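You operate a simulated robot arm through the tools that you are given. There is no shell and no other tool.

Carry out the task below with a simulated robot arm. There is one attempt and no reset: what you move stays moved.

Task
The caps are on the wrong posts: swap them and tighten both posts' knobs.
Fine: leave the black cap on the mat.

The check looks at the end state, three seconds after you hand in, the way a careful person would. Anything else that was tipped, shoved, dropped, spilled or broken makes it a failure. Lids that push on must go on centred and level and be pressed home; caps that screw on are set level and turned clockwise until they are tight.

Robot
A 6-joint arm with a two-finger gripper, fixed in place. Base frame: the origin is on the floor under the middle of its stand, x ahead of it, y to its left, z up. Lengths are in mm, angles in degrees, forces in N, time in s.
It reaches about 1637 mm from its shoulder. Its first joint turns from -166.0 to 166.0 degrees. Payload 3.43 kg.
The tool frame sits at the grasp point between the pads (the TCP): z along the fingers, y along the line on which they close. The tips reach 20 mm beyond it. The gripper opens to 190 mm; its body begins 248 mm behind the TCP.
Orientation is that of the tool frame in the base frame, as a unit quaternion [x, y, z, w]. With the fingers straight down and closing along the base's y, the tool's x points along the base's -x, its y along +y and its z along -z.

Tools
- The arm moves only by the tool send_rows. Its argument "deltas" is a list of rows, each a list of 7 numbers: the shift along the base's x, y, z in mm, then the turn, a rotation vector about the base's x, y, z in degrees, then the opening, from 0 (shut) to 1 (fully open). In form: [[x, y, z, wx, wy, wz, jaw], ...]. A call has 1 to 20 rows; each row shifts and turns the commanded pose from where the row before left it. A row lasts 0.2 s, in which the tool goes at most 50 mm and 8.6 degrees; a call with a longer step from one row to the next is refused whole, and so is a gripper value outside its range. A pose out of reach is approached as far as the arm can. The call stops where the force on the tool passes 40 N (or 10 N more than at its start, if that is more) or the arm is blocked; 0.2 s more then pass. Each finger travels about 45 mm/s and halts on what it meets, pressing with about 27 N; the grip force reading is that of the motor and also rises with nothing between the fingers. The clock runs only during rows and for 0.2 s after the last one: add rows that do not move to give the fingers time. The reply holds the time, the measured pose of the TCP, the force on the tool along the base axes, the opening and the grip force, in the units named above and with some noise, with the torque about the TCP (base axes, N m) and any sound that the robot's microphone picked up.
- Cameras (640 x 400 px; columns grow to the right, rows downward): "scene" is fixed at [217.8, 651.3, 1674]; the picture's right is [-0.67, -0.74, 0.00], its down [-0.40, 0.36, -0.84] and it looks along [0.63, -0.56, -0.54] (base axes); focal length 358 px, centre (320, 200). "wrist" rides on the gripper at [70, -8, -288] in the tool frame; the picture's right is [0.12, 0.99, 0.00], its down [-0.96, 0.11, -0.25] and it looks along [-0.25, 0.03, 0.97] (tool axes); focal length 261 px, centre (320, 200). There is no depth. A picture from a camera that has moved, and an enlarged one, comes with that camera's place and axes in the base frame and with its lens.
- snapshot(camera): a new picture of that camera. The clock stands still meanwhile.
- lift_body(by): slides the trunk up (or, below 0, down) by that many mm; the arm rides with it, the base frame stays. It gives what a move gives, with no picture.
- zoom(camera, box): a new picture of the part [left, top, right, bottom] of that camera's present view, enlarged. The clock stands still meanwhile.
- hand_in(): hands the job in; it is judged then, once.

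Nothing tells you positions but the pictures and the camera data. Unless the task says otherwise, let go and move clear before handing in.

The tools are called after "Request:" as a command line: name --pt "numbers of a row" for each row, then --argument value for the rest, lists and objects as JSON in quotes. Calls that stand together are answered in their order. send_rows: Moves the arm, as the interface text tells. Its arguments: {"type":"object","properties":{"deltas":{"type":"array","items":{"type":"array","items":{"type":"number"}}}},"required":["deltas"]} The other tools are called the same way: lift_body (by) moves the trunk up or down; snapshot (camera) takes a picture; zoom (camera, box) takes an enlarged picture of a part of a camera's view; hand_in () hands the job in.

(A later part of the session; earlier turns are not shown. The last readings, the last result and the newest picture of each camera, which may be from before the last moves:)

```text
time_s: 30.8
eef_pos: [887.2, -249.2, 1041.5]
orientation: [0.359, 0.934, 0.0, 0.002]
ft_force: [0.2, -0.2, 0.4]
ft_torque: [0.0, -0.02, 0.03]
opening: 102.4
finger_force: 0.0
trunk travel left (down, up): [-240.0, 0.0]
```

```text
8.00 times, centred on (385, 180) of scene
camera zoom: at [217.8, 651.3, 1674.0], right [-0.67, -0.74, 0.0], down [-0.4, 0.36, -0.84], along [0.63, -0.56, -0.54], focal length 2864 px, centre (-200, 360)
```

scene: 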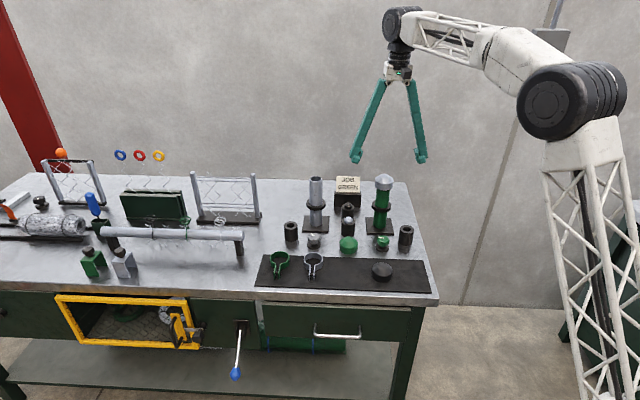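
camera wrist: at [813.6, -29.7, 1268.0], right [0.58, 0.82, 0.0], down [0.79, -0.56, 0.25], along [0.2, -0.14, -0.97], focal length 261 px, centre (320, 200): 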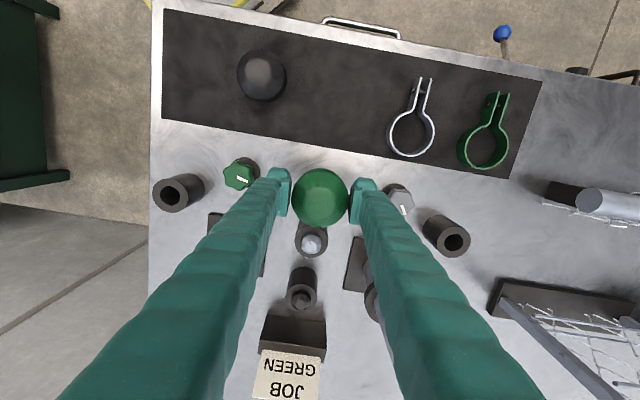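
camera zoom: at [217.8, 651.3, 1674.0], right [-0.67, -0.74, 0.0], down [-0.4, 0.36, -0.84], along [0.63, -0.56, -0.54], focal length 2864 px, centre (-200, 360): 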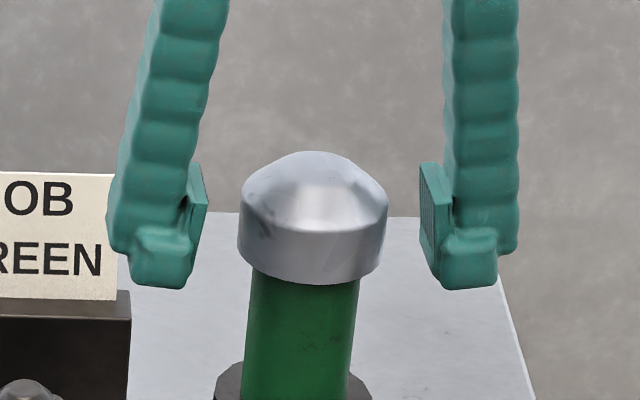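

The grey cap is centred to under a millimetre. I'll nudge, close, and lift it off the green post.

Request:
send_rows --pt "0.35 0.5 0 0 0 0 0.5" --pt "0 0 0 0 0 0 0.3" --pt "0 0 0 0 0 0 0.3" --pt "0 0 0 0 0 0 0.3" --pt "0 0 0 0 0 0 0.3" --pt "0 0 0 0 0 0 0.3"

Request:
send_rows --pt "0 0 1 0 0 0 0.3" --pt "0 0 1 0 0 0 0.3"

Request:
send_rows --pt "0 0 2 0 0 0 0.3" --pt "0 0 2 0 0 0 0.3"

Request:
zoom --camera "scene" --box '[345, 155, 425, 205]'

```text
time_s: 32.2
eef_pos: [886.8, -249.6, 1041.2]
orientation: [0.358, 0.934, 0.0, 0.001]
ft_force: [-0.6, 0.1, -0.3]
ft_torque: [-0.01, 0.03, 0.02]
opening: 64.5
finger_force: 27.1
trunk travel left (down, up): [-240.0, 0.0]
```

```text
time_s: 32.8
eef_pos: [886.8, -248.7, 1043.4]
orientation: [0.359, 0.933, 0.0, 0.001]
ft_force: [-0.4, -0.1, -1.0]
ft_torque: [0.02, 0.01, 0.02]
opening: 64.5
finger_force: 27.4
trunk travel left (down, up): [-240.0, 0.0]
```

```text
time_s: 33.4
eef_pos: [884.8, -249.3, 1046.8]
orientation: [0.358, 0.934, 0.001, 0.001]
ft_force: [-0.4, -0.9, -0.3]
ft_torque: [0.0, 0.0, -0.01]
opening: 64.6
finger_force: 27.0
trunk travel left (down, up): [-240.0, 0.0]
```

```text
8.00 times, centred on (385, 180) of scene
camera zoom: at [217.8, 651.3, 1674.0], right [-0.67, -0.74, 0.0], down [-0.4, 0.36, -0.84], along [0.63, -0.56, -0.54], focal length 2864 px, centre (-200, 360)
```

zoom: 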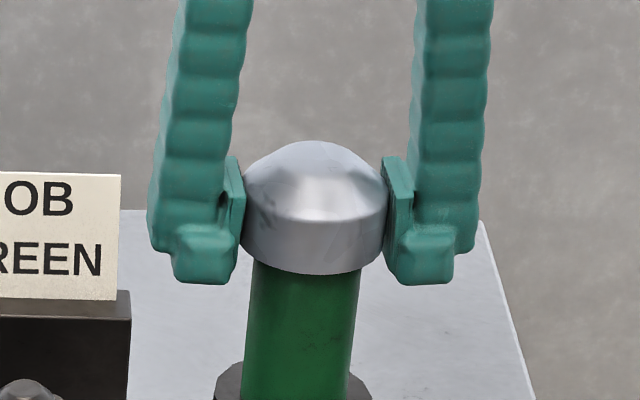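

It came free easily. I'll lift it clear and carry it over the grey post.

Request:
send_rows --pt "0 0 20 0 0 0 0.3" --pt "0 0 30 0 0 0 0.3" --pt "0 0 25 0 0 0 0.3" --pt "25 24.65 0 0 0 0 0.3" --pt "30 30 0 0 0 0 0.3" --pt "30 30 0 0 0 0 0.3" --pt "30 30 0 0 0 0 0.3" --pt "30 30 0 0 0 0 0.3" --pt "25.85 24 0 0 0 0 0.3" --pt "0 0 0 0 0 0 0.3" --pt "0 0 0 0 0 0 0.3"

Request:
zoom --camera "wrist" --box '[240, 120, 400, 220]'

Request:
zoom --camera "scene" --box '[280, 140, 360, 190]'

```text
time_s: 35.8
eef_pos: [1056.7, -79.1, 1122.4]
orientation: [0.359, 0.933, 0.001, 0.001]
ft_force: [-0.2, 0.4, -0.7]
ft_torque: [-0.02, 0.03, 0.01]
opening: 64.3
finger_force: 26.6
trunk travel left (down, up): [-240.0, 0.0]
```

```text
4.00 times, centred on (320, 170) of wrist
camera zoom: at [996.7, -39.4, 1409.6], right [0.58, 0.82, 0.0], down [0.79, -0.56, 0.25], along [0.2, -0.14, -0.97], focal length 1043 px, centre (320, 320)
```

zoom: 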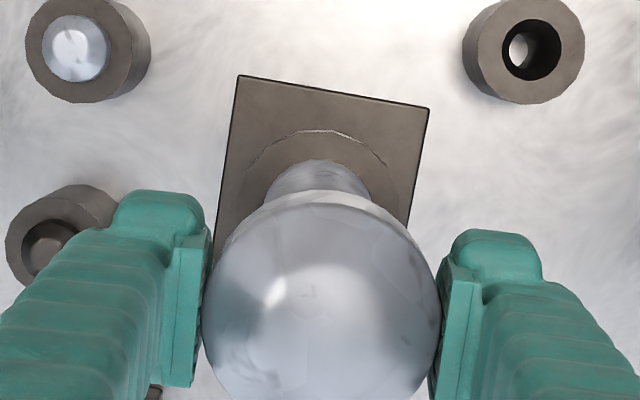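

```text
8.00 times, centred on (320, 165) of scene
camera zoom: at [217.8, 651.3, 1674.0], right [-0.67, -0.74, 0.0], down [-0.4, 0.36, -0.84], along [0.63, -0.56, -0.54], focal length 2864 px, centre (320, 480)
```

zoom: 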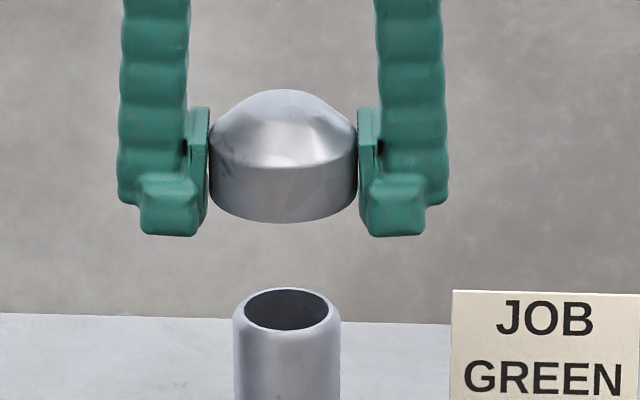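

By the scene view the cap is about 1 mm off laterally over the post. I'll check the front-back alignment too before lowering.

Request:
zoom --camera "wrist" --box '[256, 140, 384, 220]'

Request:
zoom --camera "scene" --box '[300, 145, 335, 167]'

Request:
zoom --camera "scene" --box '[300, 170, 335, 192]'

```text
5.00 times, centred on (320, 180) of wrist
camera zoom: at [996.7, -39.4, 1409.6], right [0.58, 0.82, 0.0], down [0.79, -0.56, 0.25], along [0.2, -0.14, -0.97], focal length 1303 px, centre (320, 300)
```

zoom: 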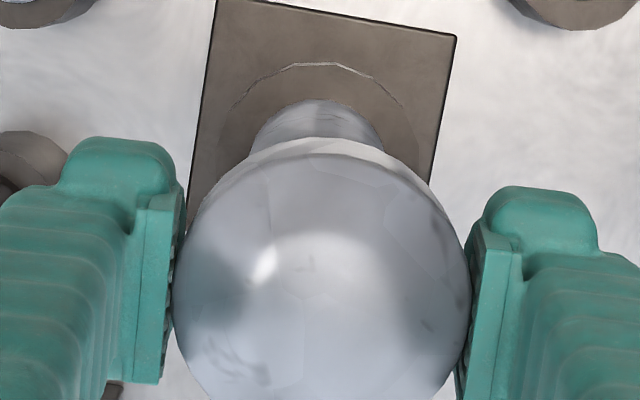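

```text
16.00 times, centred on (318, 156) of scene
camera zoom: at [217.8, 651.3, 1674.0], right [-0.67, -0.74, 0.0], down [-0.4, 0.36, -0.84], along [0.63, -0.56, -0.54], focal length 5729 px, centre (360, 904)
```

zoom: 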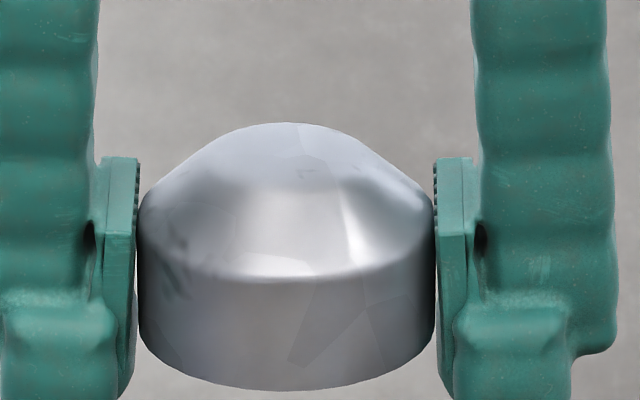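

```text
16.00 times, centred on (318, 181) of scene
camera zoom: at [217.8, 651.3, 1674.0], right [-0.67, -0.74, 0.0], down [-0.4, 0.36, -0.84], along [0.63, -0.56, -0.54], focal length 5729 px, centre (360, 504)
```

zoom: 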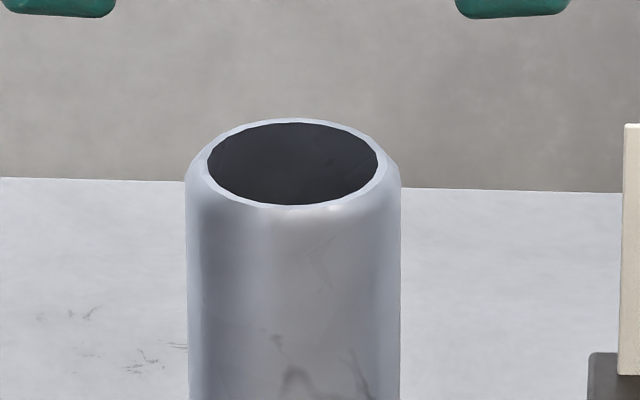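

I'll shift (0.2,-1.4) mm to line up with the post axis. Then I'll lower to just above the post top and slowly engage.

Request:
send_rows --pt "0.18 -1.37 0 0 0 0 0.3" --pt "0 0 -20 0 0 0 0.3" --pt "0 0 -20 0 0 0 0.3" --pt "0 0 -14 0 0 0 0.3" --pt "0 0 0 0 0 0 0.3"

Request:
zoom --camera "scene" --box '[300, 158, 335, 180]'

Request:
zoom --camera "wrist" --box '[256, 140, 384, 220]'

```text
time_s: 37.0
eef_pos: [1057.2, -81.7, 1069.3]
orientation: [0.358, 0.934, 0.0, 0.002]
ft_force: [0.0, 0.9, -1.4]
ft_torque: [0.0, 0.03, -0.03]
opening: 64.4
finger_force: 27.3
trunk travel left (down, up): [-240.0, 0.0]
```

```text
16.00 times, centred on (318, 169) of scene
camera zoom: at [217.8, 651.3, 1674.0], right [-0.67, -0.74, 0.0], down [-0.4, 0.36, -0.84], along [0.63, -0.56, -0.54], focal length 5729 px, centre (360, 696)
```

zoom: 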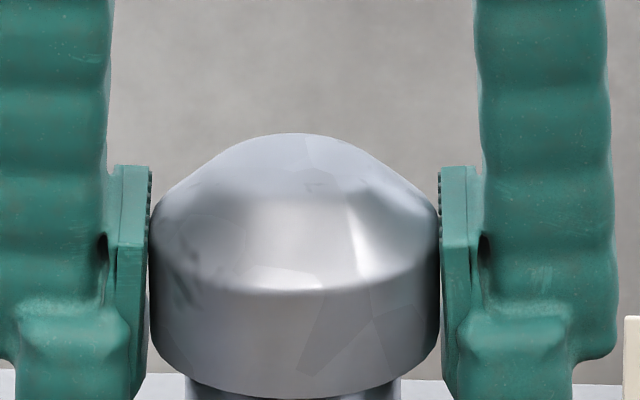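

```text
5.00 times, centred on (320, 180) of wrist
camera zoom: at [997.1, -41.7, 1356.4], right [0.58, 0.82, 0.0], down [0.79, -0.56, 0.25], along [0.2, -0.14, -0.97], focal length 1303 px, centre (320, 300)
```

zoom: 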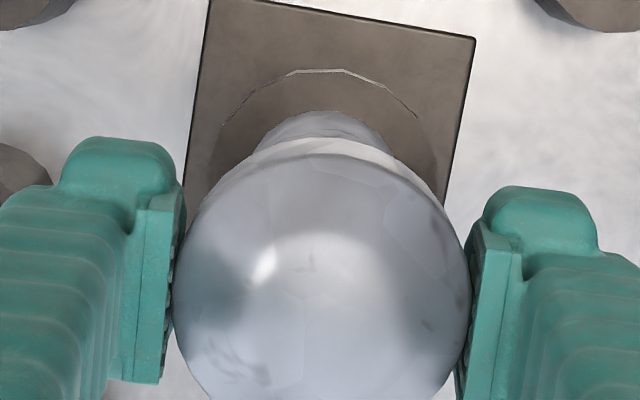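

Request:
send_rows --pt "-0.23 0.87 -1.5 0 0 0 0.3" --pt "0 0 -2 0 0 0 0.3" --pt "0 0 -2 0 0 0 0.3" --pt "0 0 0 0 0 0 0.3"

Request:
send_rows --pt "0 0 -1.5 0 0 0 0.3" --pt "0 0 -1.5 0 0 0 0.3"

Request:
send_rows --pt "0 0 -1.5 0 0 0 0.3" --pt "0 0 -1.5 0 0 0 0.3"

```text
time_s: 38.0
eef_pos: [1057.8, -79.8, 1063.0]
orientation: [0.358, 0.934, 0.001, 0.001]
ft_force: [0.7, 1.0, -1.0]
ft_torque: [-0.03, 0.03, -0.03]
opening: 64.3
finger_force: 27.3
trunk travel left (down, up): [-240.0, 0.0]
```

```text
time_s: 38.6
eef_pos: [1056.6, -80.1, 1061.5]
orientation: [0.358, 0.934, 0.001, 0.001]
ft_force: [0.1, 0.4, -1.0]
ft_torque: [-0.01, -0.05, 0.0]
opening: 64.1
finger_force: 26.6
trunk travel left (down, up): [-240.0, 0.0]
```

```text
time_s: 39.2
eef_pos: [1056.9, -80.8, 1057.2]
orientation: [0.358, 0.934, 0.0, 0.001]
ft_force: [0.0, -0.4, -0.8]
ft_torque: [0.0, 0.01, 0.02]
opening: 63.9
finger_force: 27.1
trunk travel left (down, up): [-240.0, 0.0]
```

No contact force yet, so the cap seems to be engaging cleanly. I'll continue down in small steps.

Request:
send_rows --pt "0 0 -1.5 0 0 0 0.3" --pt "0 0 -1.5 0 0 0 0.3"

Request:
send_rows --pt "0 0 -1.5 0 0 0 0.3" --pt "0 0 -1.5 0 0 0 0.3"

Request:
send_rows --pt "0 0 -1.5 0 0 0 0.3" --pt "0 0 -1.5 0 0 0 0.3"

Request:
zoom --camera "scene" --box '[295, 160, 345, 191]'

```text
time_s: 39.8
eef_pos: [1056.1, -80.6, 1054.3]
orientation: [0.358, 0.934, 0.001, 0.001]
ft_force: [-0.3, -0.6, -1.3]
ft_torque: [-0.01, -0.04, -0.03]
opening: 64.1
finger_force: 27.3
trunk travel left (down, up): [-240.0, 0.0]
```

```text
time_s: 40.4
eef_pos: [1057.7, -80.1, 1051.4]
orientation: [0.359, 0.933, 0.0, 0.001]
ft_force: [0.6, -0.7, -0.3]
ft_torque: [0.0, 0.0, -0.04]
opening: 64.3
finger_force: 26.9
trunk travel left (down, up): [-240.0, 0.0]
```

```text
time_s: 41.0
eef_pos: [1056.6, -80.1, 1047.4]
orientation: [0.359, 0.933, 0.001, 0.0]
ft_force: [-0.3, 0.0, -0.5]
ft_torque: [-0.02, 0.02, -0.01]
opening: 63.9
finger_force: 26.9
trunk travel left (down, up): [-240.0, 0.0]
```

```text
12.80 times, centred on (320, 176) of scene
camera zoom: at [217.8, 651.3, 1674.0], right [-0.67, -0.74, 0.0], down [-0.4, 0.36, -0.84], along [0.63, -0.56, -0.54], focal length 4583 px, centre (320, 514)
```

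zoom: 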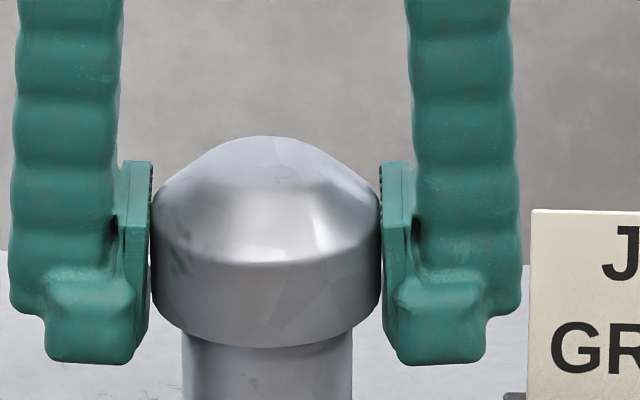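

The cap is sliding onto the grey post, well centred, with about 6 mm still to go. I'll continue gently.

Request:
send_rows --pt "0 0 -1.5 0 0 0 0.3" --pt "0 0 -1.5 0 0 0 0.3"

Request:
send_rows --pt "0 0 -1 0 0 0 0.3" --pt "0 0 -1 0 0 0 0.3"

Request:
send_rows --pt "0 0 -1 0 0 0 0.3" --pt "0 0 0 0 0 0 0.3"

Request:
zoom --camera "scene" --box '[295, 160, 345, 191]'

```text
time_s: 41.6
eef_pos: [1055.6, -79.9, 1045.6]
orientation: [0.358, 0.934, 0.001, 0.0]
ft_force: [0.2, 0.4, -1.5]
ft_torque: [-0.03, 0.0, 0.01]
opening: 64.1
finger_force: 26.6
trunk travel left (down, up): [-240.0, 0.0]
```

```text
time_s: 42.2
eef_pos: [1057.3, -80.5, 1041.8]
orientation: [0.358, 0.934, 0.001, 0.001]
ft_force: [-0.7, -0.2, 0.1]
ft_torque: [0.01, 0.01, 0.01]
opening: 64.1
finger_force: 26.9
trunk travel left (down, up): [-240.0, 0.0]
```

```text
time_s: 42.8
eef_pos: [1056.9, -81.3, 1041.5]
orientation: [0.358, 0.934, 0.0, 0.002]
ft_force: [0.0, -0.1, 0.5]
ft_torque: [0.0, 0.04, 0.03]
opening: 64.1
finger_force: 26.6
trunk travel left (down, up): [-240.0, 0.0]
```

```text
12.80 times, centred on (320, 176) of scene
camera zoom: at [217.8, 651.3, 1674.0], right [-0.67, -0.74, 0.0], down [-0.4, 0.36, -0.84], along [0.63, -0.56, -0.54], focal length 4583 px, centre (320, 514)
```

zoom: 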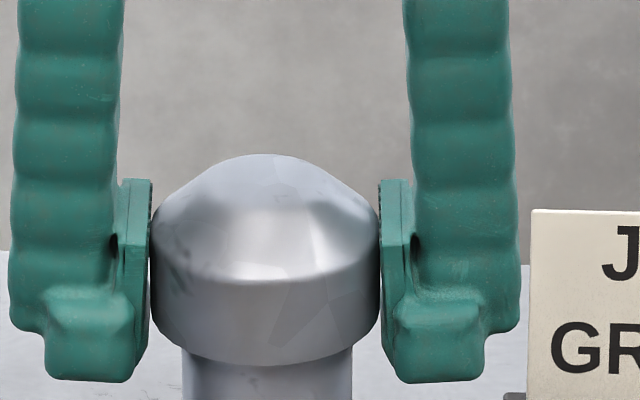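

It's at nearly the original seated height. I'll press a bit more to find the bottom.

Request:
send_rows --pt "0 0 -0.7 0 0 0 0.3" --pt "0 0 0 0 0 0 0.3"

Request:
send_rows --pt "0 0 -0.7 0 0 0 0.3" --pt "0 0 0 0 0 0 0.3"

Request:
zoom --camera "scene" --box '[295, 160, 345, 191]'

```text
time_s: 43.4
eef_pos: [1057.5, -80.7, 1041.0]
orientation: [0.359, 0.933, 0.0, 0.001]
ft_force: [-0.9, 0.6, 4.7]
ft_torque: [0.04, 0.02, 0.01]
opening: 64.2
finger_force: 27.8
trunk travel left (down, up): [-240.0, 0.0]
```

```text
time_s: 44.0
eef_pos: [1055.6, -80.6, 1041.6]
orientation: [0.359, 0.933, 0.001, 0.001]
ft_force: [3.5, -0.3, 13.1]
ft_torque: [0.04, 0.12, -0.05]
opening: 64.0
finger_force: 27.3
trunk travel left (down, up): [-240.0, 0.0]
```

```text
12.80 times, centred on (320, 176) of scene
camera zoom: at [217.8, 651.3, 1674.0], right [-0.67, -0.74, 0.0], down [-0.4, 0.36, -0.84], along [0.63, -0.56, -0.54], focal length 4583 px, centre (320, 514)
```

zoom: 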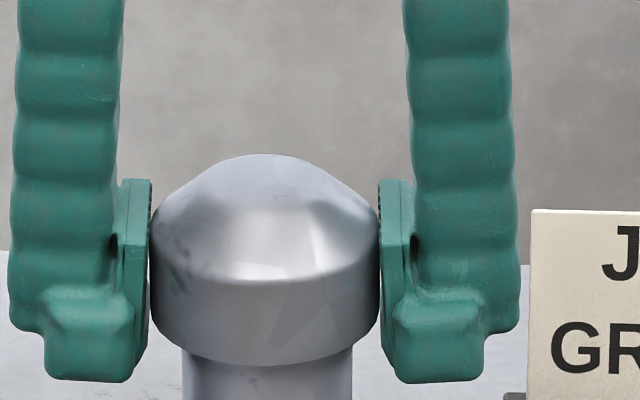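

It has bottomed out firmly at the same height as the original caps. I'll press once more to be sure it's home, then release.

Request:
send_rows --pt "0 0 -1.2 0 0 0 0.3" --pt "0 0 0 0 0 0 0.3"

Request:
send_rows --pt "0 0 1.9 0 0 0 0.3" --pt "0 0 0 0 0 0 0.3"

```text
time_s: 44.6
eef_pos: [1056.9, -80.4, 1041.0]
orientation: [0.358, 0.934, 0.001, 0.001]
ft_force: [2.5, 0.7, 24.0]
ft_torque: [0.12, 0.2, -0.09]
opening: 64.1
finger_force: 26.9
trunk travel left (down, up): [-240.0, 0.0]
```

```text
time_s: 45.2
eef_pos: [1056.6, -80.0, 1039.9]
orientation: [0.358, 0.934, 0.001, 0.001]
ft_force: [3.9, 0.4, 13.3]
ft_torque: [0.02, 0.03, 0.0]
opening: 64.1
finger_force: 26.8
trunk travel left (down, up): [-240.0, 0.0]
```

The grey cap is home on the grey post. I'll open, rise clear, and go back over the green cap on the bench.

Request:
send_rows --pt "0 0 0 0 0 0 0.4" --pt "0 0 0 0 0 0 0.5" --pt "0 0 0 0 0 0 0.6" --pt "0 0 0 0 0 0 0.6" --pt "0 0 0 0 0 0 0.6" --pt "0 0 30 0 0 0 0.6" --pt "0 0 35 0 0 0 0.6" --pt "0 0 25 0 0 0 0.6" --pt "-40 2.2 0 0 0 0 0.6" --pt "-40 2.2 0 0 0 0 0.6" --pt "-40 2.2 0 0 0 0 0.6" --pt "-40 2.2 0 0 0 0 0.6" --pt "-23.5 1.5 0 0 0 0 0.6" --pt "0 0 -40 0 0 0 0.6" --pt "0 0 -40 0 0 0 0.6" --pt "0 0 -40 0 0 0 0.6" --pt "0 0 -40 0 0 0 0.6" --pt "0 0 0 0 0 0 0.6"

Request:
zoom --camera "wrist" --box '[240, 140, 400, 240]'

Request:
zoom --camera "scene" --box '[280, 160, 440, 260]'

```text
time_s: 49.0
eef_pos: [872.0, -69.8, 969.2]
orientation: [0.358, 0.934, 0.001, 0.001]
ft_force: [-0.2, 0.5, 0.1]
ft_torque: [-0.01, 0.0, 0.0]
opening: 113.9
finger_force: 0.0
trunk travel left (down, up): [-240.0, 0.0]
```

```text
4.00 times, centred on (320, 190) of wrist
camera zoom: at [812.2, -29.8, 1257.0], right [0.58, 0.82, 0.0], down [0.79, -0.56, 0.25], along [0.2, -0.14, -0.97], focal length 1043 px, centre (320, 240)
```

zoom: 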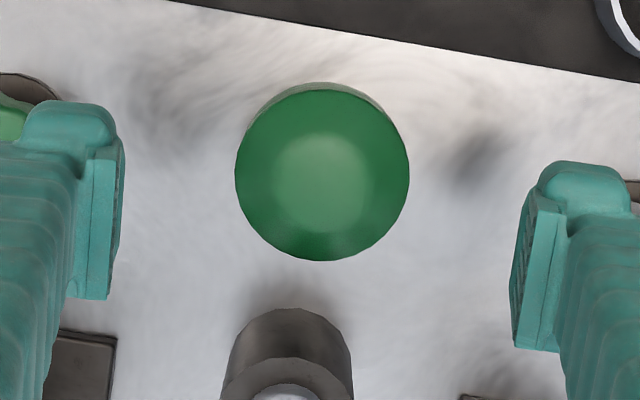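

```text
4.00 times, centred on (360, 210) of scene
camera zoom: at [217.8, 651.3, 1674.0], right [-0.67, -0.74, 0.0], down [-0.4, 0.36, -0.84], along [0.63, -0.56, -0.54], focal length 1432 px, centre (160, 160)
```

zoom: 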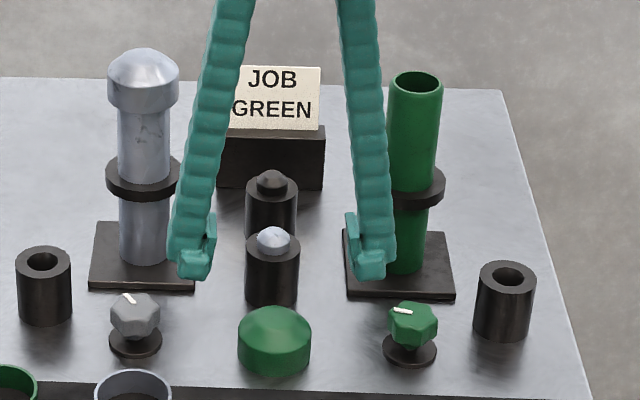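

The grey cap looks right on its post. The green cap on the bench is about 4 mm behind the tool axis, so I'll correct and descend around it.

Request:
send_rows --pt "4.0 -1.4 -20 0 0 0 0.6" --pt "0 0 -30 0 0 0 0.6" --pt "0 0 -29 0 0 0 0.6" --pt "0 0 0 0 0 0 0.6"

Request:
zoom --camera "wrist" --box '[240, 140, 400, 240]'

Request:
zoom --camera "scene" --box '[316, 225, 380, 265]'

```text
time_s: 50.0
eef_pos: [876.9, -70.3, 892.7]
orientation: [0.359, 0.933, 0.001, 0.001]
ft_force: [0.1, -0.4, -1.5]
ft_torque: [0.01, 0.02, 0.0]
opening: 114.1
finger_force: 0.0
trunk travel left (down, up): [-240.0, 0.0]
```

```text
4.00 times, centred on (320, 190) of wrist
camera zoom: at [817.5, -31.8, 1179.9], right [0.58, 0.82, 0.0], down [0.79, -0.56, 0.25], along [0.2, -0.14, -0.97], focal length 1043 px, centre (320, 240)
```

zoom: 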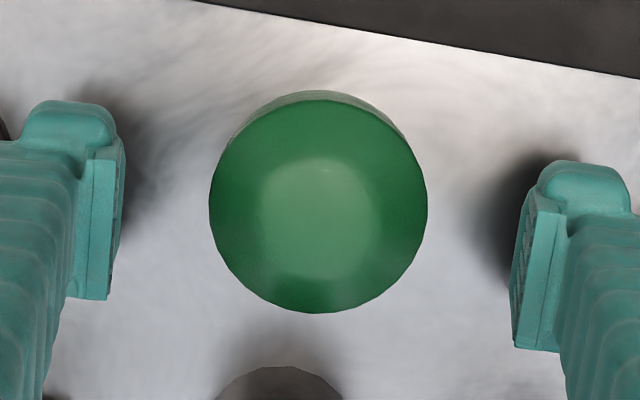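

```text
10.00 times, centred on (348, 245) of scene
camera zoom: at [217.8, 651.3, 1674.0], right [-0.67, -0.74, 0.0], down [-0.4, 0.36, -0.84], along [0.63, -0.56, -0.54], focal length 3580 px, centre (40, -250)
```

zoom: 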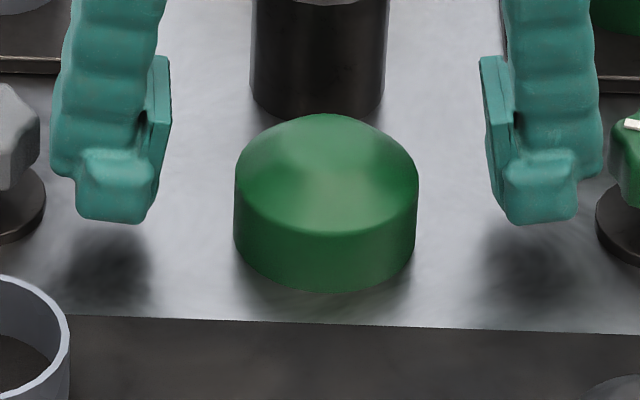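

The cap is centred. The jaws are wide and getting close to the green knob, so I'll narrow them before the last few millimetres, then close on the cap.

Request:
send_rows --pt "0 0 0 0 0 0 0.46" --pt "0 0 0 0 0 0 0.46" --pt "0 0 0 0 0 0 0.46" --pt "0 0 -5 0 0 0 0.46" --pt "0 0 -4.5 0 0 0 0.46" --pt "0 0 0 0 0 0 0.46"

Request:
zoom --camera "scene" --box '[316, 225, 380, 265]'

```text
time_s: 51.4
eef_pos: [876.3, -71.6, 882.3]
orientation: [0.358, 0.934, 0.0, 0.002]
ft_force: [0.4, 0.3, -0.9]
ft_torque: [0.01, -0.04, 0.01]
opening: 87.6
finger_force: 0.0
trunk travel left (down, up): [-240.0, 0.0]
```

```text
10.00 times, centred on (348, 245) of scene
camera zoom: at [217.8, 651.3, 1674.0], right [-0.67, -0.74, 0.0], down [-0.4, 0.36, -0.84], along [0.63, -0.56, -0.54], focal length 3580 px, centre (40, -250)
```

zoom: 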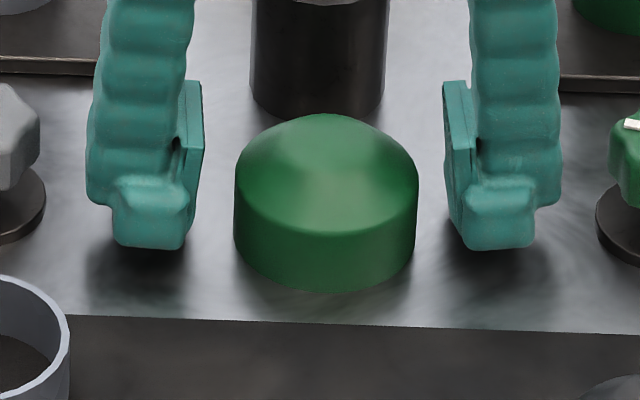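

I can go slightly lower. I'll do that and close on the cap.

Request:
send_rows --pt "0 0 -2.5 0 0 0 0.46" --pt "0 0 0 0 0 0 0.46"

Request:
send_rows --pt "0 0 0 0 0 0 0.3" --pt "0 0 0 0 0 0 0.3" --pt "0 0 0 0 0 0 0.3" --pt "0 0 0 0 0 0 0.3"

Request:
zoom --camera "scene" --box '[316, 225, 380, 265]'

Request:
zoom --camera "wrist" --box '[240, 140, 400, 240]'

```text
time_s: 52.0
eef_pos: [877.4, -72.6, 880.1]
orientation: [0.358, 0.934, 0.0, 0.001]
ft_force: [-0.8, -1.2, 0.4]
ft_torque: [-0.03, -0.01, -0.01]
opening: 87.4
finger_force: 0.0
trunk travel left (down, up): [-240.0, 0.0]
```

```text
time_s: 53.0
eef_pos: [877.3, -72.2, 880.9]
orientation: [0.358, 0.934, 0.001, 0.001]
ft_force: [-0.2, -0.5, 0.2]
ft_torque: [0.07, 0.01, 0.03]
opening: 67.2
finger_force: 26.6
trunk travel left (down, up): [-240.0, 0.0]
```

```text
10.00 times, centred on (348, 245) of scene
camera zoom: at [217.8, 651.3, 1674.0], right [-0.67, -0.74, 0.0], down [-0.4, 0.36, -0.84], along [0.63, -0.56, -0.54], focal length 3580 px, centre (40, -250)
```

zoom: 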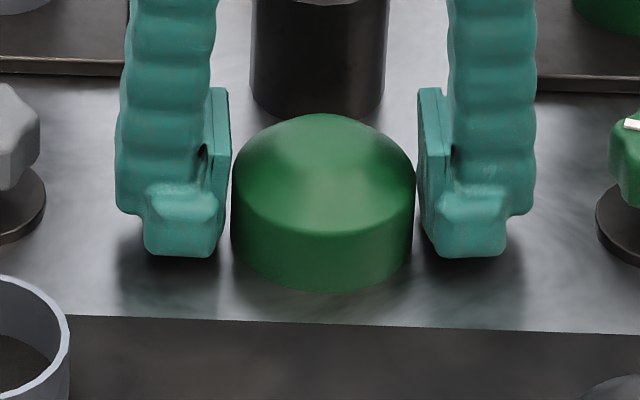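

```text
4.00 times, centred on (320, 190) of wrist
camera zoom: at [817.4, -31.8, 1167.8], right [0.58, 0.82, 0.0], down [0.79, -0.56, 0.25], along [0.2, -0.14, -0.97], focal length 1043 px, centre (320, 240)
```

zoom: 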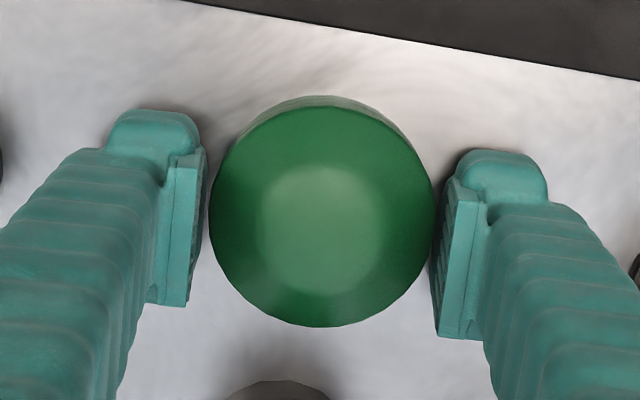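

Gripped. I'll lift slowly and verify the hold.

Request:
send_rows --pt "0 0 3 0 0 0 0.3" --pt "0 0 6 0 0 0 0.3" --pt "0 0 10 0 0 0 0.3" --pt "0 0 15 0 0 0 0.3" --pt "0 0 0 0 0 0 0.3"

Request:
zoom --camera "scene" --box '[316, 210, 380, 250]'

```text
time_s: 54.2
eef_pos: [877.3, -70.3, 913.6]
orientation: [0.358, 0.934, 0.0, 0.001]
ft_force: [-0.2, 0.4, -0.4]
ft_torque: [-0.01, 0.02, 0.01]
opening: 67.3
finger_force: 27.4
trunk travel left (down, up): [-240.0, 0.0]
```

```text
10.00 times, centred on (348, 230) of scene
camera zoom: at [217.8, 651.3, 1674.0], right [-0.67, -0.74, 0.0], down [-0.4, 0.36, -0.84], along [0.63, -0.56, -0.54], focal length 3580 px, centre (40, -100)
```

zoom: 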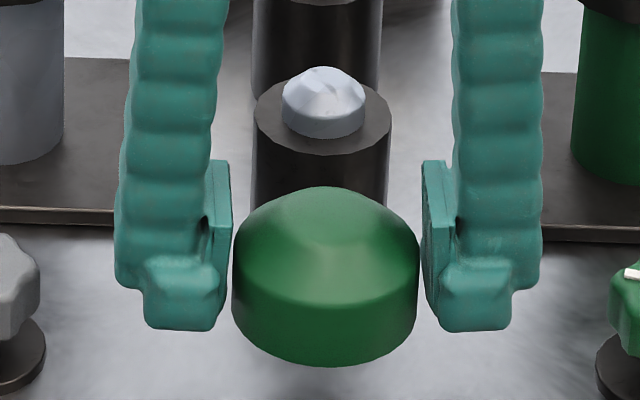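

It's held well. I'll lift clear and carry it over the green post.

Request:
send_rows --pt "0 0 30 0 0 0 0.3" --pt "0 0 40 0 0 0 0.3" --pt "0 0 40 0 0 0 0.3" --pt "0 0 40 0 0 0 0.3" --pt "0 0 40 0 0 0 0.3" --pt "0 0 15 0 0 0 0.3" --pt "1.6 -28 0 0 0 0 0.3" --pt "1.8 -38 0 0 0 0 0.3" --pt "1.9 -38 0 0 0 0 0.3" --pt "1.9 -38 0 0 0 0 0.3" --pt "1.9 -36 0 0 0 0 0.3" --pt "0 0 0 0 0 0 0.3" --pt "0 0 0 0 0 0 0.3"

Request:
zoom --camera "wrist" --box '[256, 140, 384, 220]'

Request:
zoom --camera "scene" --box '[366, 147, 406, 172]'

Request:
zoom --camera "scene" --box '[366, 172, 406, 197]'

```text
time_s: 57.0
eef_pos: [885.2, -248.3, 1117.4]
orientation: [0.358, 0.934, 0.001, 0.0]
ft_force: [-0.1, 0.3, -1.3]
ft_torque: [-0.01, -0.01, -0.01]
opening: 67.6
finger_force: 27.4
trunk travel left (down, up): [-240.0, 0.0]
```

```text
5.00 times, centred on (320, 180) of wrist
camera zoom: at [825.3, -209.0, 1406.3], right [0.58, 0.82, 0.0], down [0.79, -0.56, 0.25], along [0.2, -0.14, -0.97], focal length 1303 px, centre (320, 300)
```

zoom: 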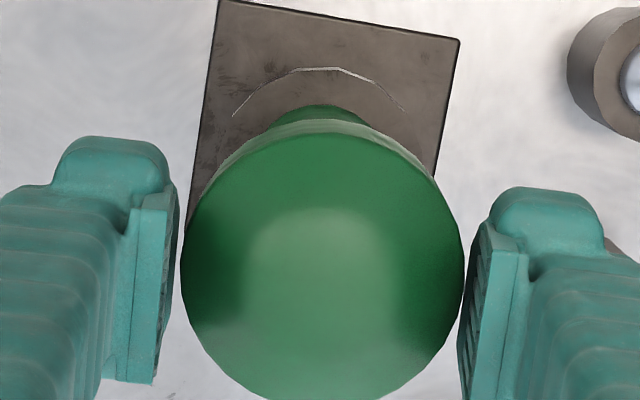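

```text
16.00 times, centred on (386, 160) of scene
camera zoom: at [217.8, 651.3, 1674.0], right [-0.67, -0.74, 0.0], down [-0.4, 0.36, -0.84], along [0.63, -0.56, -0.54], focal length 5729 px, centre (-736, 848)
```

zoom: 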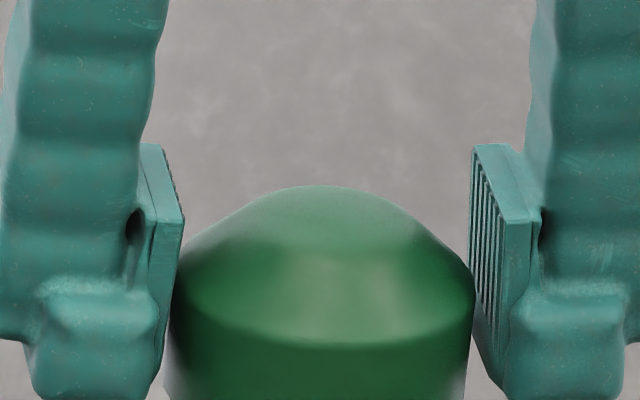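

```text
16.00 times, centred on (386, 184) of scene
camera zoom: at [217.8, 651.3, 1674.0], right [-0.67, -0.74, 0.0], down [-0.4, 0.36, -0.84], along [0.63, -0.56, -0.54], focal length 5729 px, centre (-736, 448)
```

zoom: 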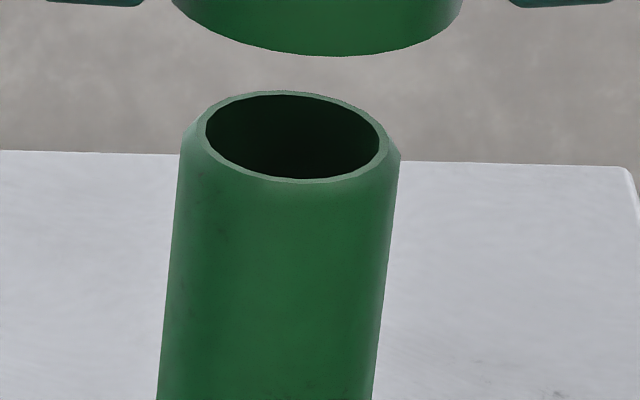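

I want to check the cap's levelness and lateral alignment before lowering.

Request:
zoom --camera "scene" --box '[366, 155, 406, 180]'

Request:
zoom --camera "wrist" --box '[256, 160, 384, 240]'

```text
16.00 times, centred on (386, 168) of scene
camera zoom: at [217.8, 651.3, 1674.0], right [-0.67, -0.74, 0.0], down [-0.4, 0.36, -0.84], along [0.63, -0.56, -0.54], focal length 5729 px, centre (-736, 720)
```

zoom: 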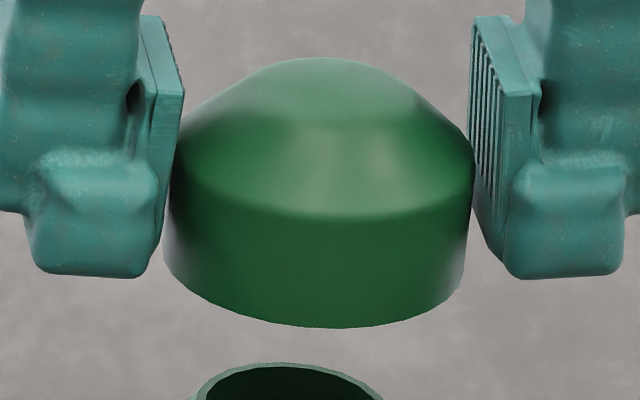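

```text
5.00 times, centred on (320, 200) of wrist
camera zoom: at [825.3, -209.0, 1406.3], right [0.58, 0.82, 0.0], down [0.79, -0.56, 0.25], along [0.2, -0.14, -0.97], focal length 1303 px, centre (320, 200)
```

zoom: 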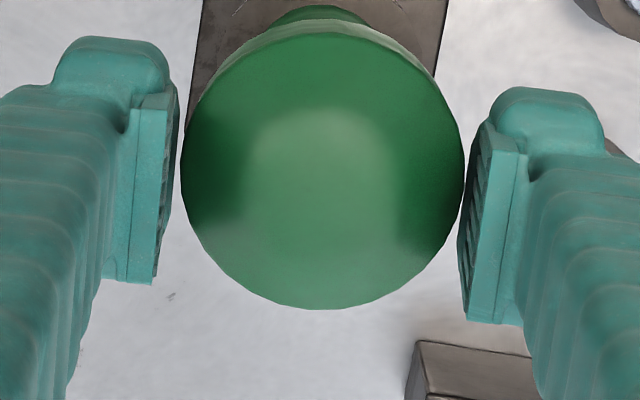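

The cap is level and about 1 mm off. I'll correct by 1.2 mm in x and lower to just above the post.

Request:
send_rows --pt "1.2 0 0 0 0 0 0.3" --pt "0 0 -15 0 0 0 0.3" --pt "0 0 -15 0 0 0 0.3" --pt "0 0 0 0 0 0 0.3"

Request:
zoom --camera "scene" --box '[366, 165, 406, 190]'

Request:
zoom --camera "wrist" --box '[256, 160, 384, 240]'

```text
time_s: 58.0
eef_pos: [887.9, -248.5, 1089.7]
orientation: [0.359, 0.933, 0.001, 0.0]
ft_force: [-0.1, -0.4, 0.3]
ft_torque: [-0.01, 0.02, 0.01]
opening: 67.3
finger_force: 26.8
trunk travel left (down, up): [-240.0, 0.0]
```

```text
16.00 times, centred on (386, 178) of scene
camera zoom: at [217.8, 651.3, 1674.0], right [-0.67, -0.74, 0.0], down [-0.4, 0.36, -0.84], along [0.63, -0.56, -0.54], focal length 5729 px, centre (-736, 560)
```

zoom: 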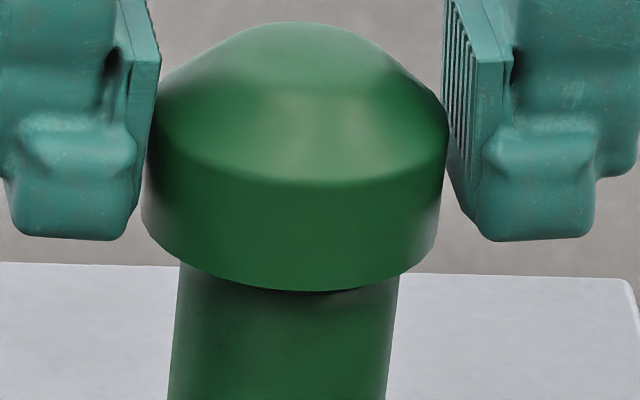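

```text
5.00 times, centred on (320, 200) of wrist
camera zoom: at [827.7, -208.4, 1376.0], right [0.58, 0.82, 0.0], down [0.79, -0.56, 0.25], along [0.2, -0.14, -0.97], focal length 1303 px, centre (320, 200)
```

zoom: 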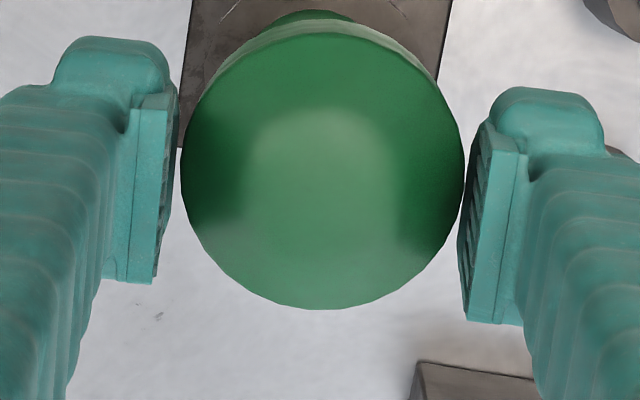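

The arm overshot slightly, by about 1.3 mm to the left. I'll correct and re-check.

Request:
send_rows --pt "-1.2 -0.67 0 0 0 0 0.3" --pt "0 0 0 0 0 0 0.3" --pt "0 0 0 0 0 0 0.3"

Request:
zoom --camera "wrist" --box '[256, 140, 384, 220]'

Request:
zoom --camera "scene" --box '[366, 165, 406, 190]'

```text
time_s: 58.8
eef_pos: [886.5, -249.7, 1089.4]
orientation: [0.359, 0.933, 0.001, 0.0]
ft_force: [-0.3, 0.0, -1.0]
ft_torque: [0.03, -0.03, -0.03]
opening: 67.3
finger_force: 27.0
trunk travel left (down, up): [-240.0, 0.0]
```

```text
5.00 times, centred on (320, 180) of wrist
camera zoom: at [826.4, -209.1, 1376.3], right [0.58, 0.82, 0.0], down [0.79, -0.56, 0.25], along [0.2, -0.14, -0.97], focal length 1303 px, centre (320, 300)
```

zoom: 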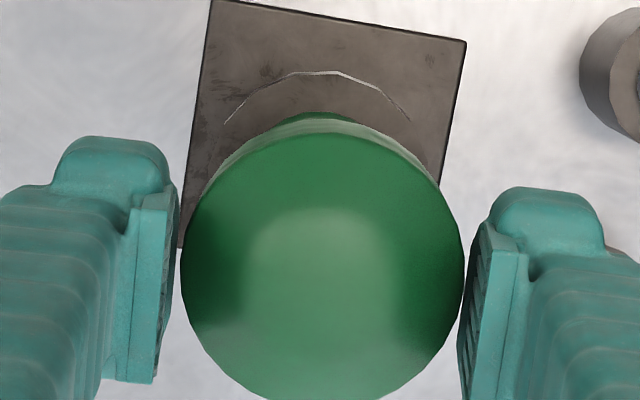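

```text
16.00 times, centred on (386, 178) of scene
camera zoom: at [217.8, 651.3, 1674.0], right [-0.67, -0.74, 0.0], down [-0.4, 0.36, -0.84], along [0.63, -0.56, -0.54], focal length 5729 px, centre (-736, 560)
```

zoom: 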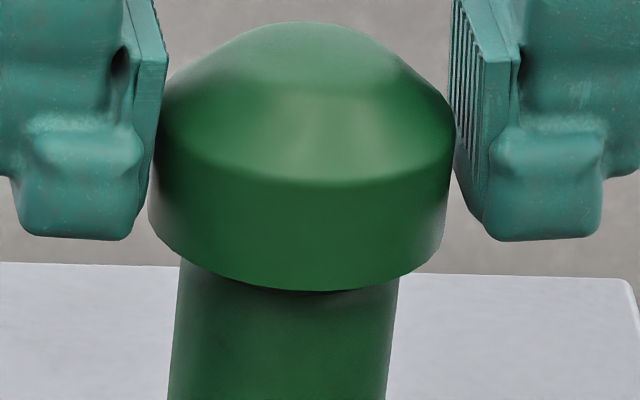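

It's aligned now. I'll lower slowly onto the green post.

Request:
send_rows --pt "0 0 -2 0 0 0 0.3" --pt "0 0 -2 0 0 0 0.3" --pt "0 0 -1 0 0 0 0.3"

Request:
send_rows --pt "0 0 -1.5 0 0 0 0.3" --pt "0 0 -1.5 0 0 0 0.3"

Request:
send_rows --pt "0 0 -1.5 0 0 0 0.3" --pt "0 0 -1.5 0 0 0 0.3"

Request:
send_rows --pt "0 0 -1.5 0 0 0 0.3" --pt "0 0 -1.5 0 0 0 0.3"

Request:
zoom --camera "scene" --box '[366, 165, 406, 190]'

```text
time_s: 59.6
eef_pos: [886.5, -248.8, 1084.3]
orientation: [0.359, 0.933, 0.001, 0.001]
ft_force: [-0.4, 0.3, 0.2]
ft_torque: [-0.02, 0.0, -0.01]
opening: 67.2
finger_force: 27.3
trunk travel left (down, up): [-240.0, 0.0]
```

```text
time_s: 60.2
eef_pos: [886.1, -249.7, 1081.8]
orientation: [0.358, 0.934, 0.0, 0.002]
ft_force: [1.0, 0.0, -0.9]
ft_torque: [-0.01, -0.02, 0.01]
opening: 66.9
finger_force: 26.7
trunk travel left (down, up): [-240.0, 0.0]
```

```text
time_s: 60.8
eef_pos: [885.3, -250.5, 1078.5]
orientation: [0.359, 0.933, 0.001, 0.0]
ft_force: [-0.2, -0.3, -1.7]
ft_torque: [-0.01, -0.01, 0.05]
opening: 67.2
finger_force: 26.9
trunk travel left (down, up): [-240.0, 0.0]
```

```text
time_s: 61.4
eef_pos: [886.3, -249.5, 1075.1]
orientation: [0.359, 0.934, 0.001, 0.001]
ft_force: [0.2, 0.5, -0.2]
ft_torque: [0.01, 0.01, 0.01]
opening: 67.5
finger_force: 26.9
trunk travel left (down, up): [-240.0, 0.0]
```

```text
16.00 times, centred on (386, 178) of scene
camera zoom: at [217.8, 651.3, 1674.0], right [-0.67, -0.74, 0.0], down [-0.4, 0.36, -0.84], along [0.63, -0.56, -0.54], focal length 5729 px, centre (-736, 560)
```

zoom: 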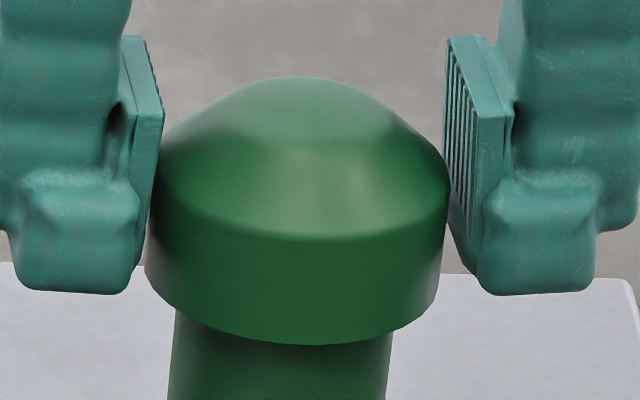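

The rim is below the post's top with no resistance, so I'll continue to seat it.

Request:
send_rows --pt "0 0 -1.5 0 0 0 0.3" --pt "0 0 -1.5 0 0 0 0.3"

Request:
send_rows --pt "0 0 -1.5 0 0 0 0.3" --pt "0 0 -1.5 0 0 0 0.3"

Request:
send_rows --pt "0 0 -1.5 0 0 0 0.3" --pt "0 0 -1.5 0 0 0 0.3"

Request:
zoom --camera "scene" --box '[366, 168, 406, 193]'

```text
time_s: 62.0
eef_pos: [886.0, -248.7, 1071.6]
orientation: [0.358, 0.934, 0.002, 0.0]
ft_force: [-0.2, 0.2, -1.2]
ft_torque: [0.01, 0.0, -0.03]
opening: 67.3
finger_force: 26.7
trunk travel left (down, up): [-240.0, 0.0]
```

```text
time_s: 62.6
eef_pos: [886.1, -250.3, 1068.3]
orientation: [0.358, 0.934, 0.0, 0.001]
ft_force: [0.0, 0.2, -0.4]
ft_torque: [0.0, 0.01, 0.02]
opening: 67.1
finger_force: 27.3
trunk travel left (down, up): [-240.0, 0.0]
```

```text
time_s: 63.2
eef_pos: [884.9, -249.9, 1065.2]
orientation: [0.359, 0.933, 0.001, 0.001]
ft_force: [-0.5, 0.1, -0.7]
ft_torque: [-0.01, 0.0, -0.03]
opening: 67.1
finger_force: 27.1
trunk travel left (down, up): [-240.0, 0.0]
```

```text
16.00 times, centred on (386, 180) of scene
camera zoom: at [217.8, 651.3, 1674.0], right [-0.67, -0.74, 0.0], down [-0.4, 0.36, -0.84], along [0.63, -0.56, -0.54], focal length 5729 px, centre (-736, 512)
```

zoom: 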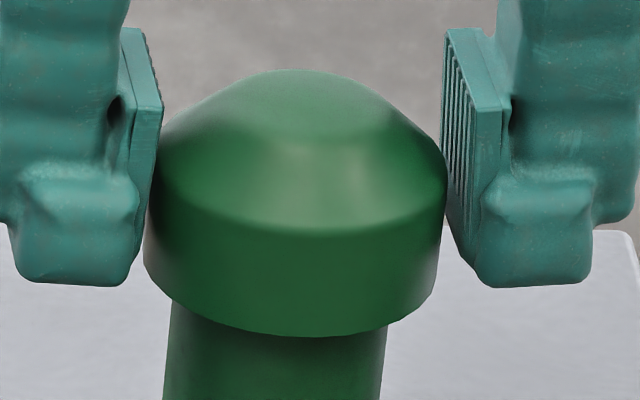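

Request:
send_rows --pt "0 0 -1.5 0 0 0 0.3" --pt "0 0 -1.5 0 0 0 0.3"

Request:
send_rows --pt "0 0 -1 0 0 0 0.3" --pt "0 0 -1 0 0 0 0.3"

Request:
send_rows --pt "0 0 -0.7 0 0 0 0.3" --pt "0 0 0 0 0 0 0.3"

Request:
zoom --camera "scene" --box '[360, 165, 410, 196]'

```text
time_s: 63.8
eef_pos: [885.3, -250.7, 1061.1]
orientation: [0.358, 0.934, 0.001, 0.001]
ft_force: [-0.7, -0.6, -0.9]
ft_torque: [-0.02, -0.02, 0.02]
opening: 67.3
finger_force: 26.9
trunk travel left (down, up): [-240.0, 0.0]
```

```text
time_s: 64.4
eef_pos: [884.8, -249.8, 1060.4]
orientation: [0.358, 0.934, 0.001, 0.001]
ft_force: [-1.1, -0.1, -0.6]
ft_torque: [-0.01, 0.0, 0.03]
opening: 67.1
finger_force: 26.8
trunk travel left (down, up): [-240.0, 0.0]
```

```text
time_s: 65.0
eef_pos: [885.8, -250.5, 1059.0]
orientation: [0.359, 0.933, 0.001, 0.001]
ft_force: [-0.9, 0.1, 0.2]
ft_torque: [-0.01, 0.02, 0.0]
opening: 67.4
finger_force: 26.8
trunk travel left (down, up): [-240.0, 0.0]
```

```text
12.80 times, centred on (385, 180) of scene
camera zoom: at [217.8, 651.3, 1674.0], right [-0.67, -0.74, 0.0], down [-0.4, 0.36, -0.84], along [0.63, -0.56, -0.54], focal length 4583 px, centre (-512, 450)
```

zoom: 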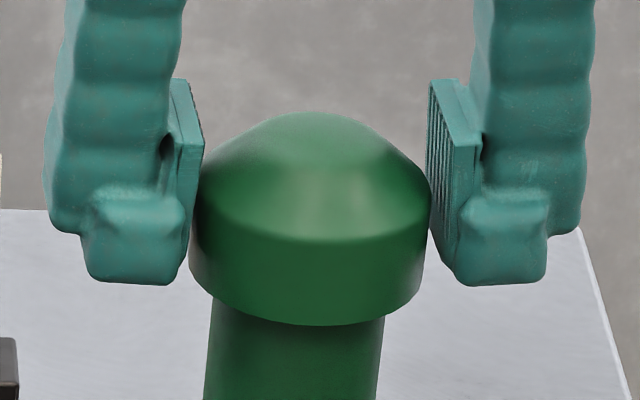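

About 1 mm remains before it seats. I'll press on in small steps and watch the force.

Request:
send_rows --pt "0 0 -0.7 0 0 0 0.3" --pt "0 0 0 0 0 0 0.3"

Request:
send_rows --pt "0 0 -0.7 0 0 0 0.3" --pt "0 0 0 0 0 0 0.3"

Request:
send_rows --pt "0 0 -0.7 0 0 0 0.3" --pt "0 0 0 0 0 0 0.3"

Request:
zoom --camera "scene" --box '[360, 165, 410, 196]'

```text
time_s: 65.6
eef_pos: [886.9, -250.0, 1059.5]
orientation: [0.358, 0.934, 0.001, 0.0]
ft_force: [-0.2, 0.2, -0.5]
ft_torque: [0.0, -0.01, 0.0]
opening: 66.9
finger_force: 27.5
trunk travel left (down, up): [-240.0, 0.0]
```

```text
time_s: 66.2
eef_pos: [885.6, -250.7, 1059.7]
orientation: [0.358, 0.934, 0.0, 0.0]
ft_force: [0.1, -0.6, -0.6]
ft_torque: [0.0, -0.01, 0.03]
opening: 67.2
finger_force: 26.9
trunk travel left (down, up): [-240.0, 0.0]
```

```text
time_s: 66.8
eef_pos: [886.8, -249.1, 1058.6]
orientation: [0.358, 0.934, 0.0, 0.001]
ft_force: [0.5, -1.1, 6.1]
ft_torque: [0.06, 0.03, 0.03]
opening: 67.2
finger_force: 27.0
trunk travel left (down, up): [-240.0, 0.0]
```

```text
12.80 times, centred on (385, 180) of scene
camera zoom: at [217.8, 651.3, 1674.0], right [-0.67, -0.74, 0.0], down [-0.4, 0.36, -0.84], along [0.63, -0.56, -0.54], focal length 4583 px, centre (-512, 450)
```

zoom: 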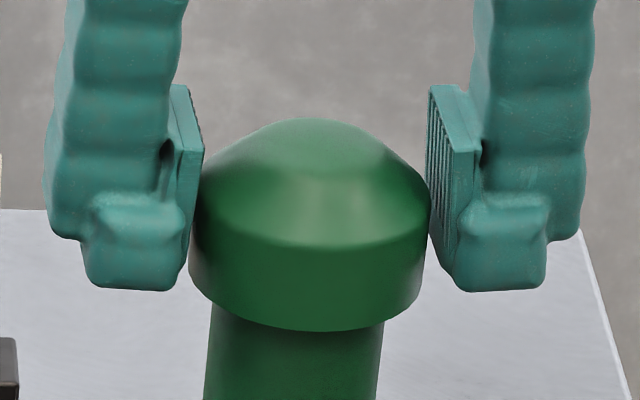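

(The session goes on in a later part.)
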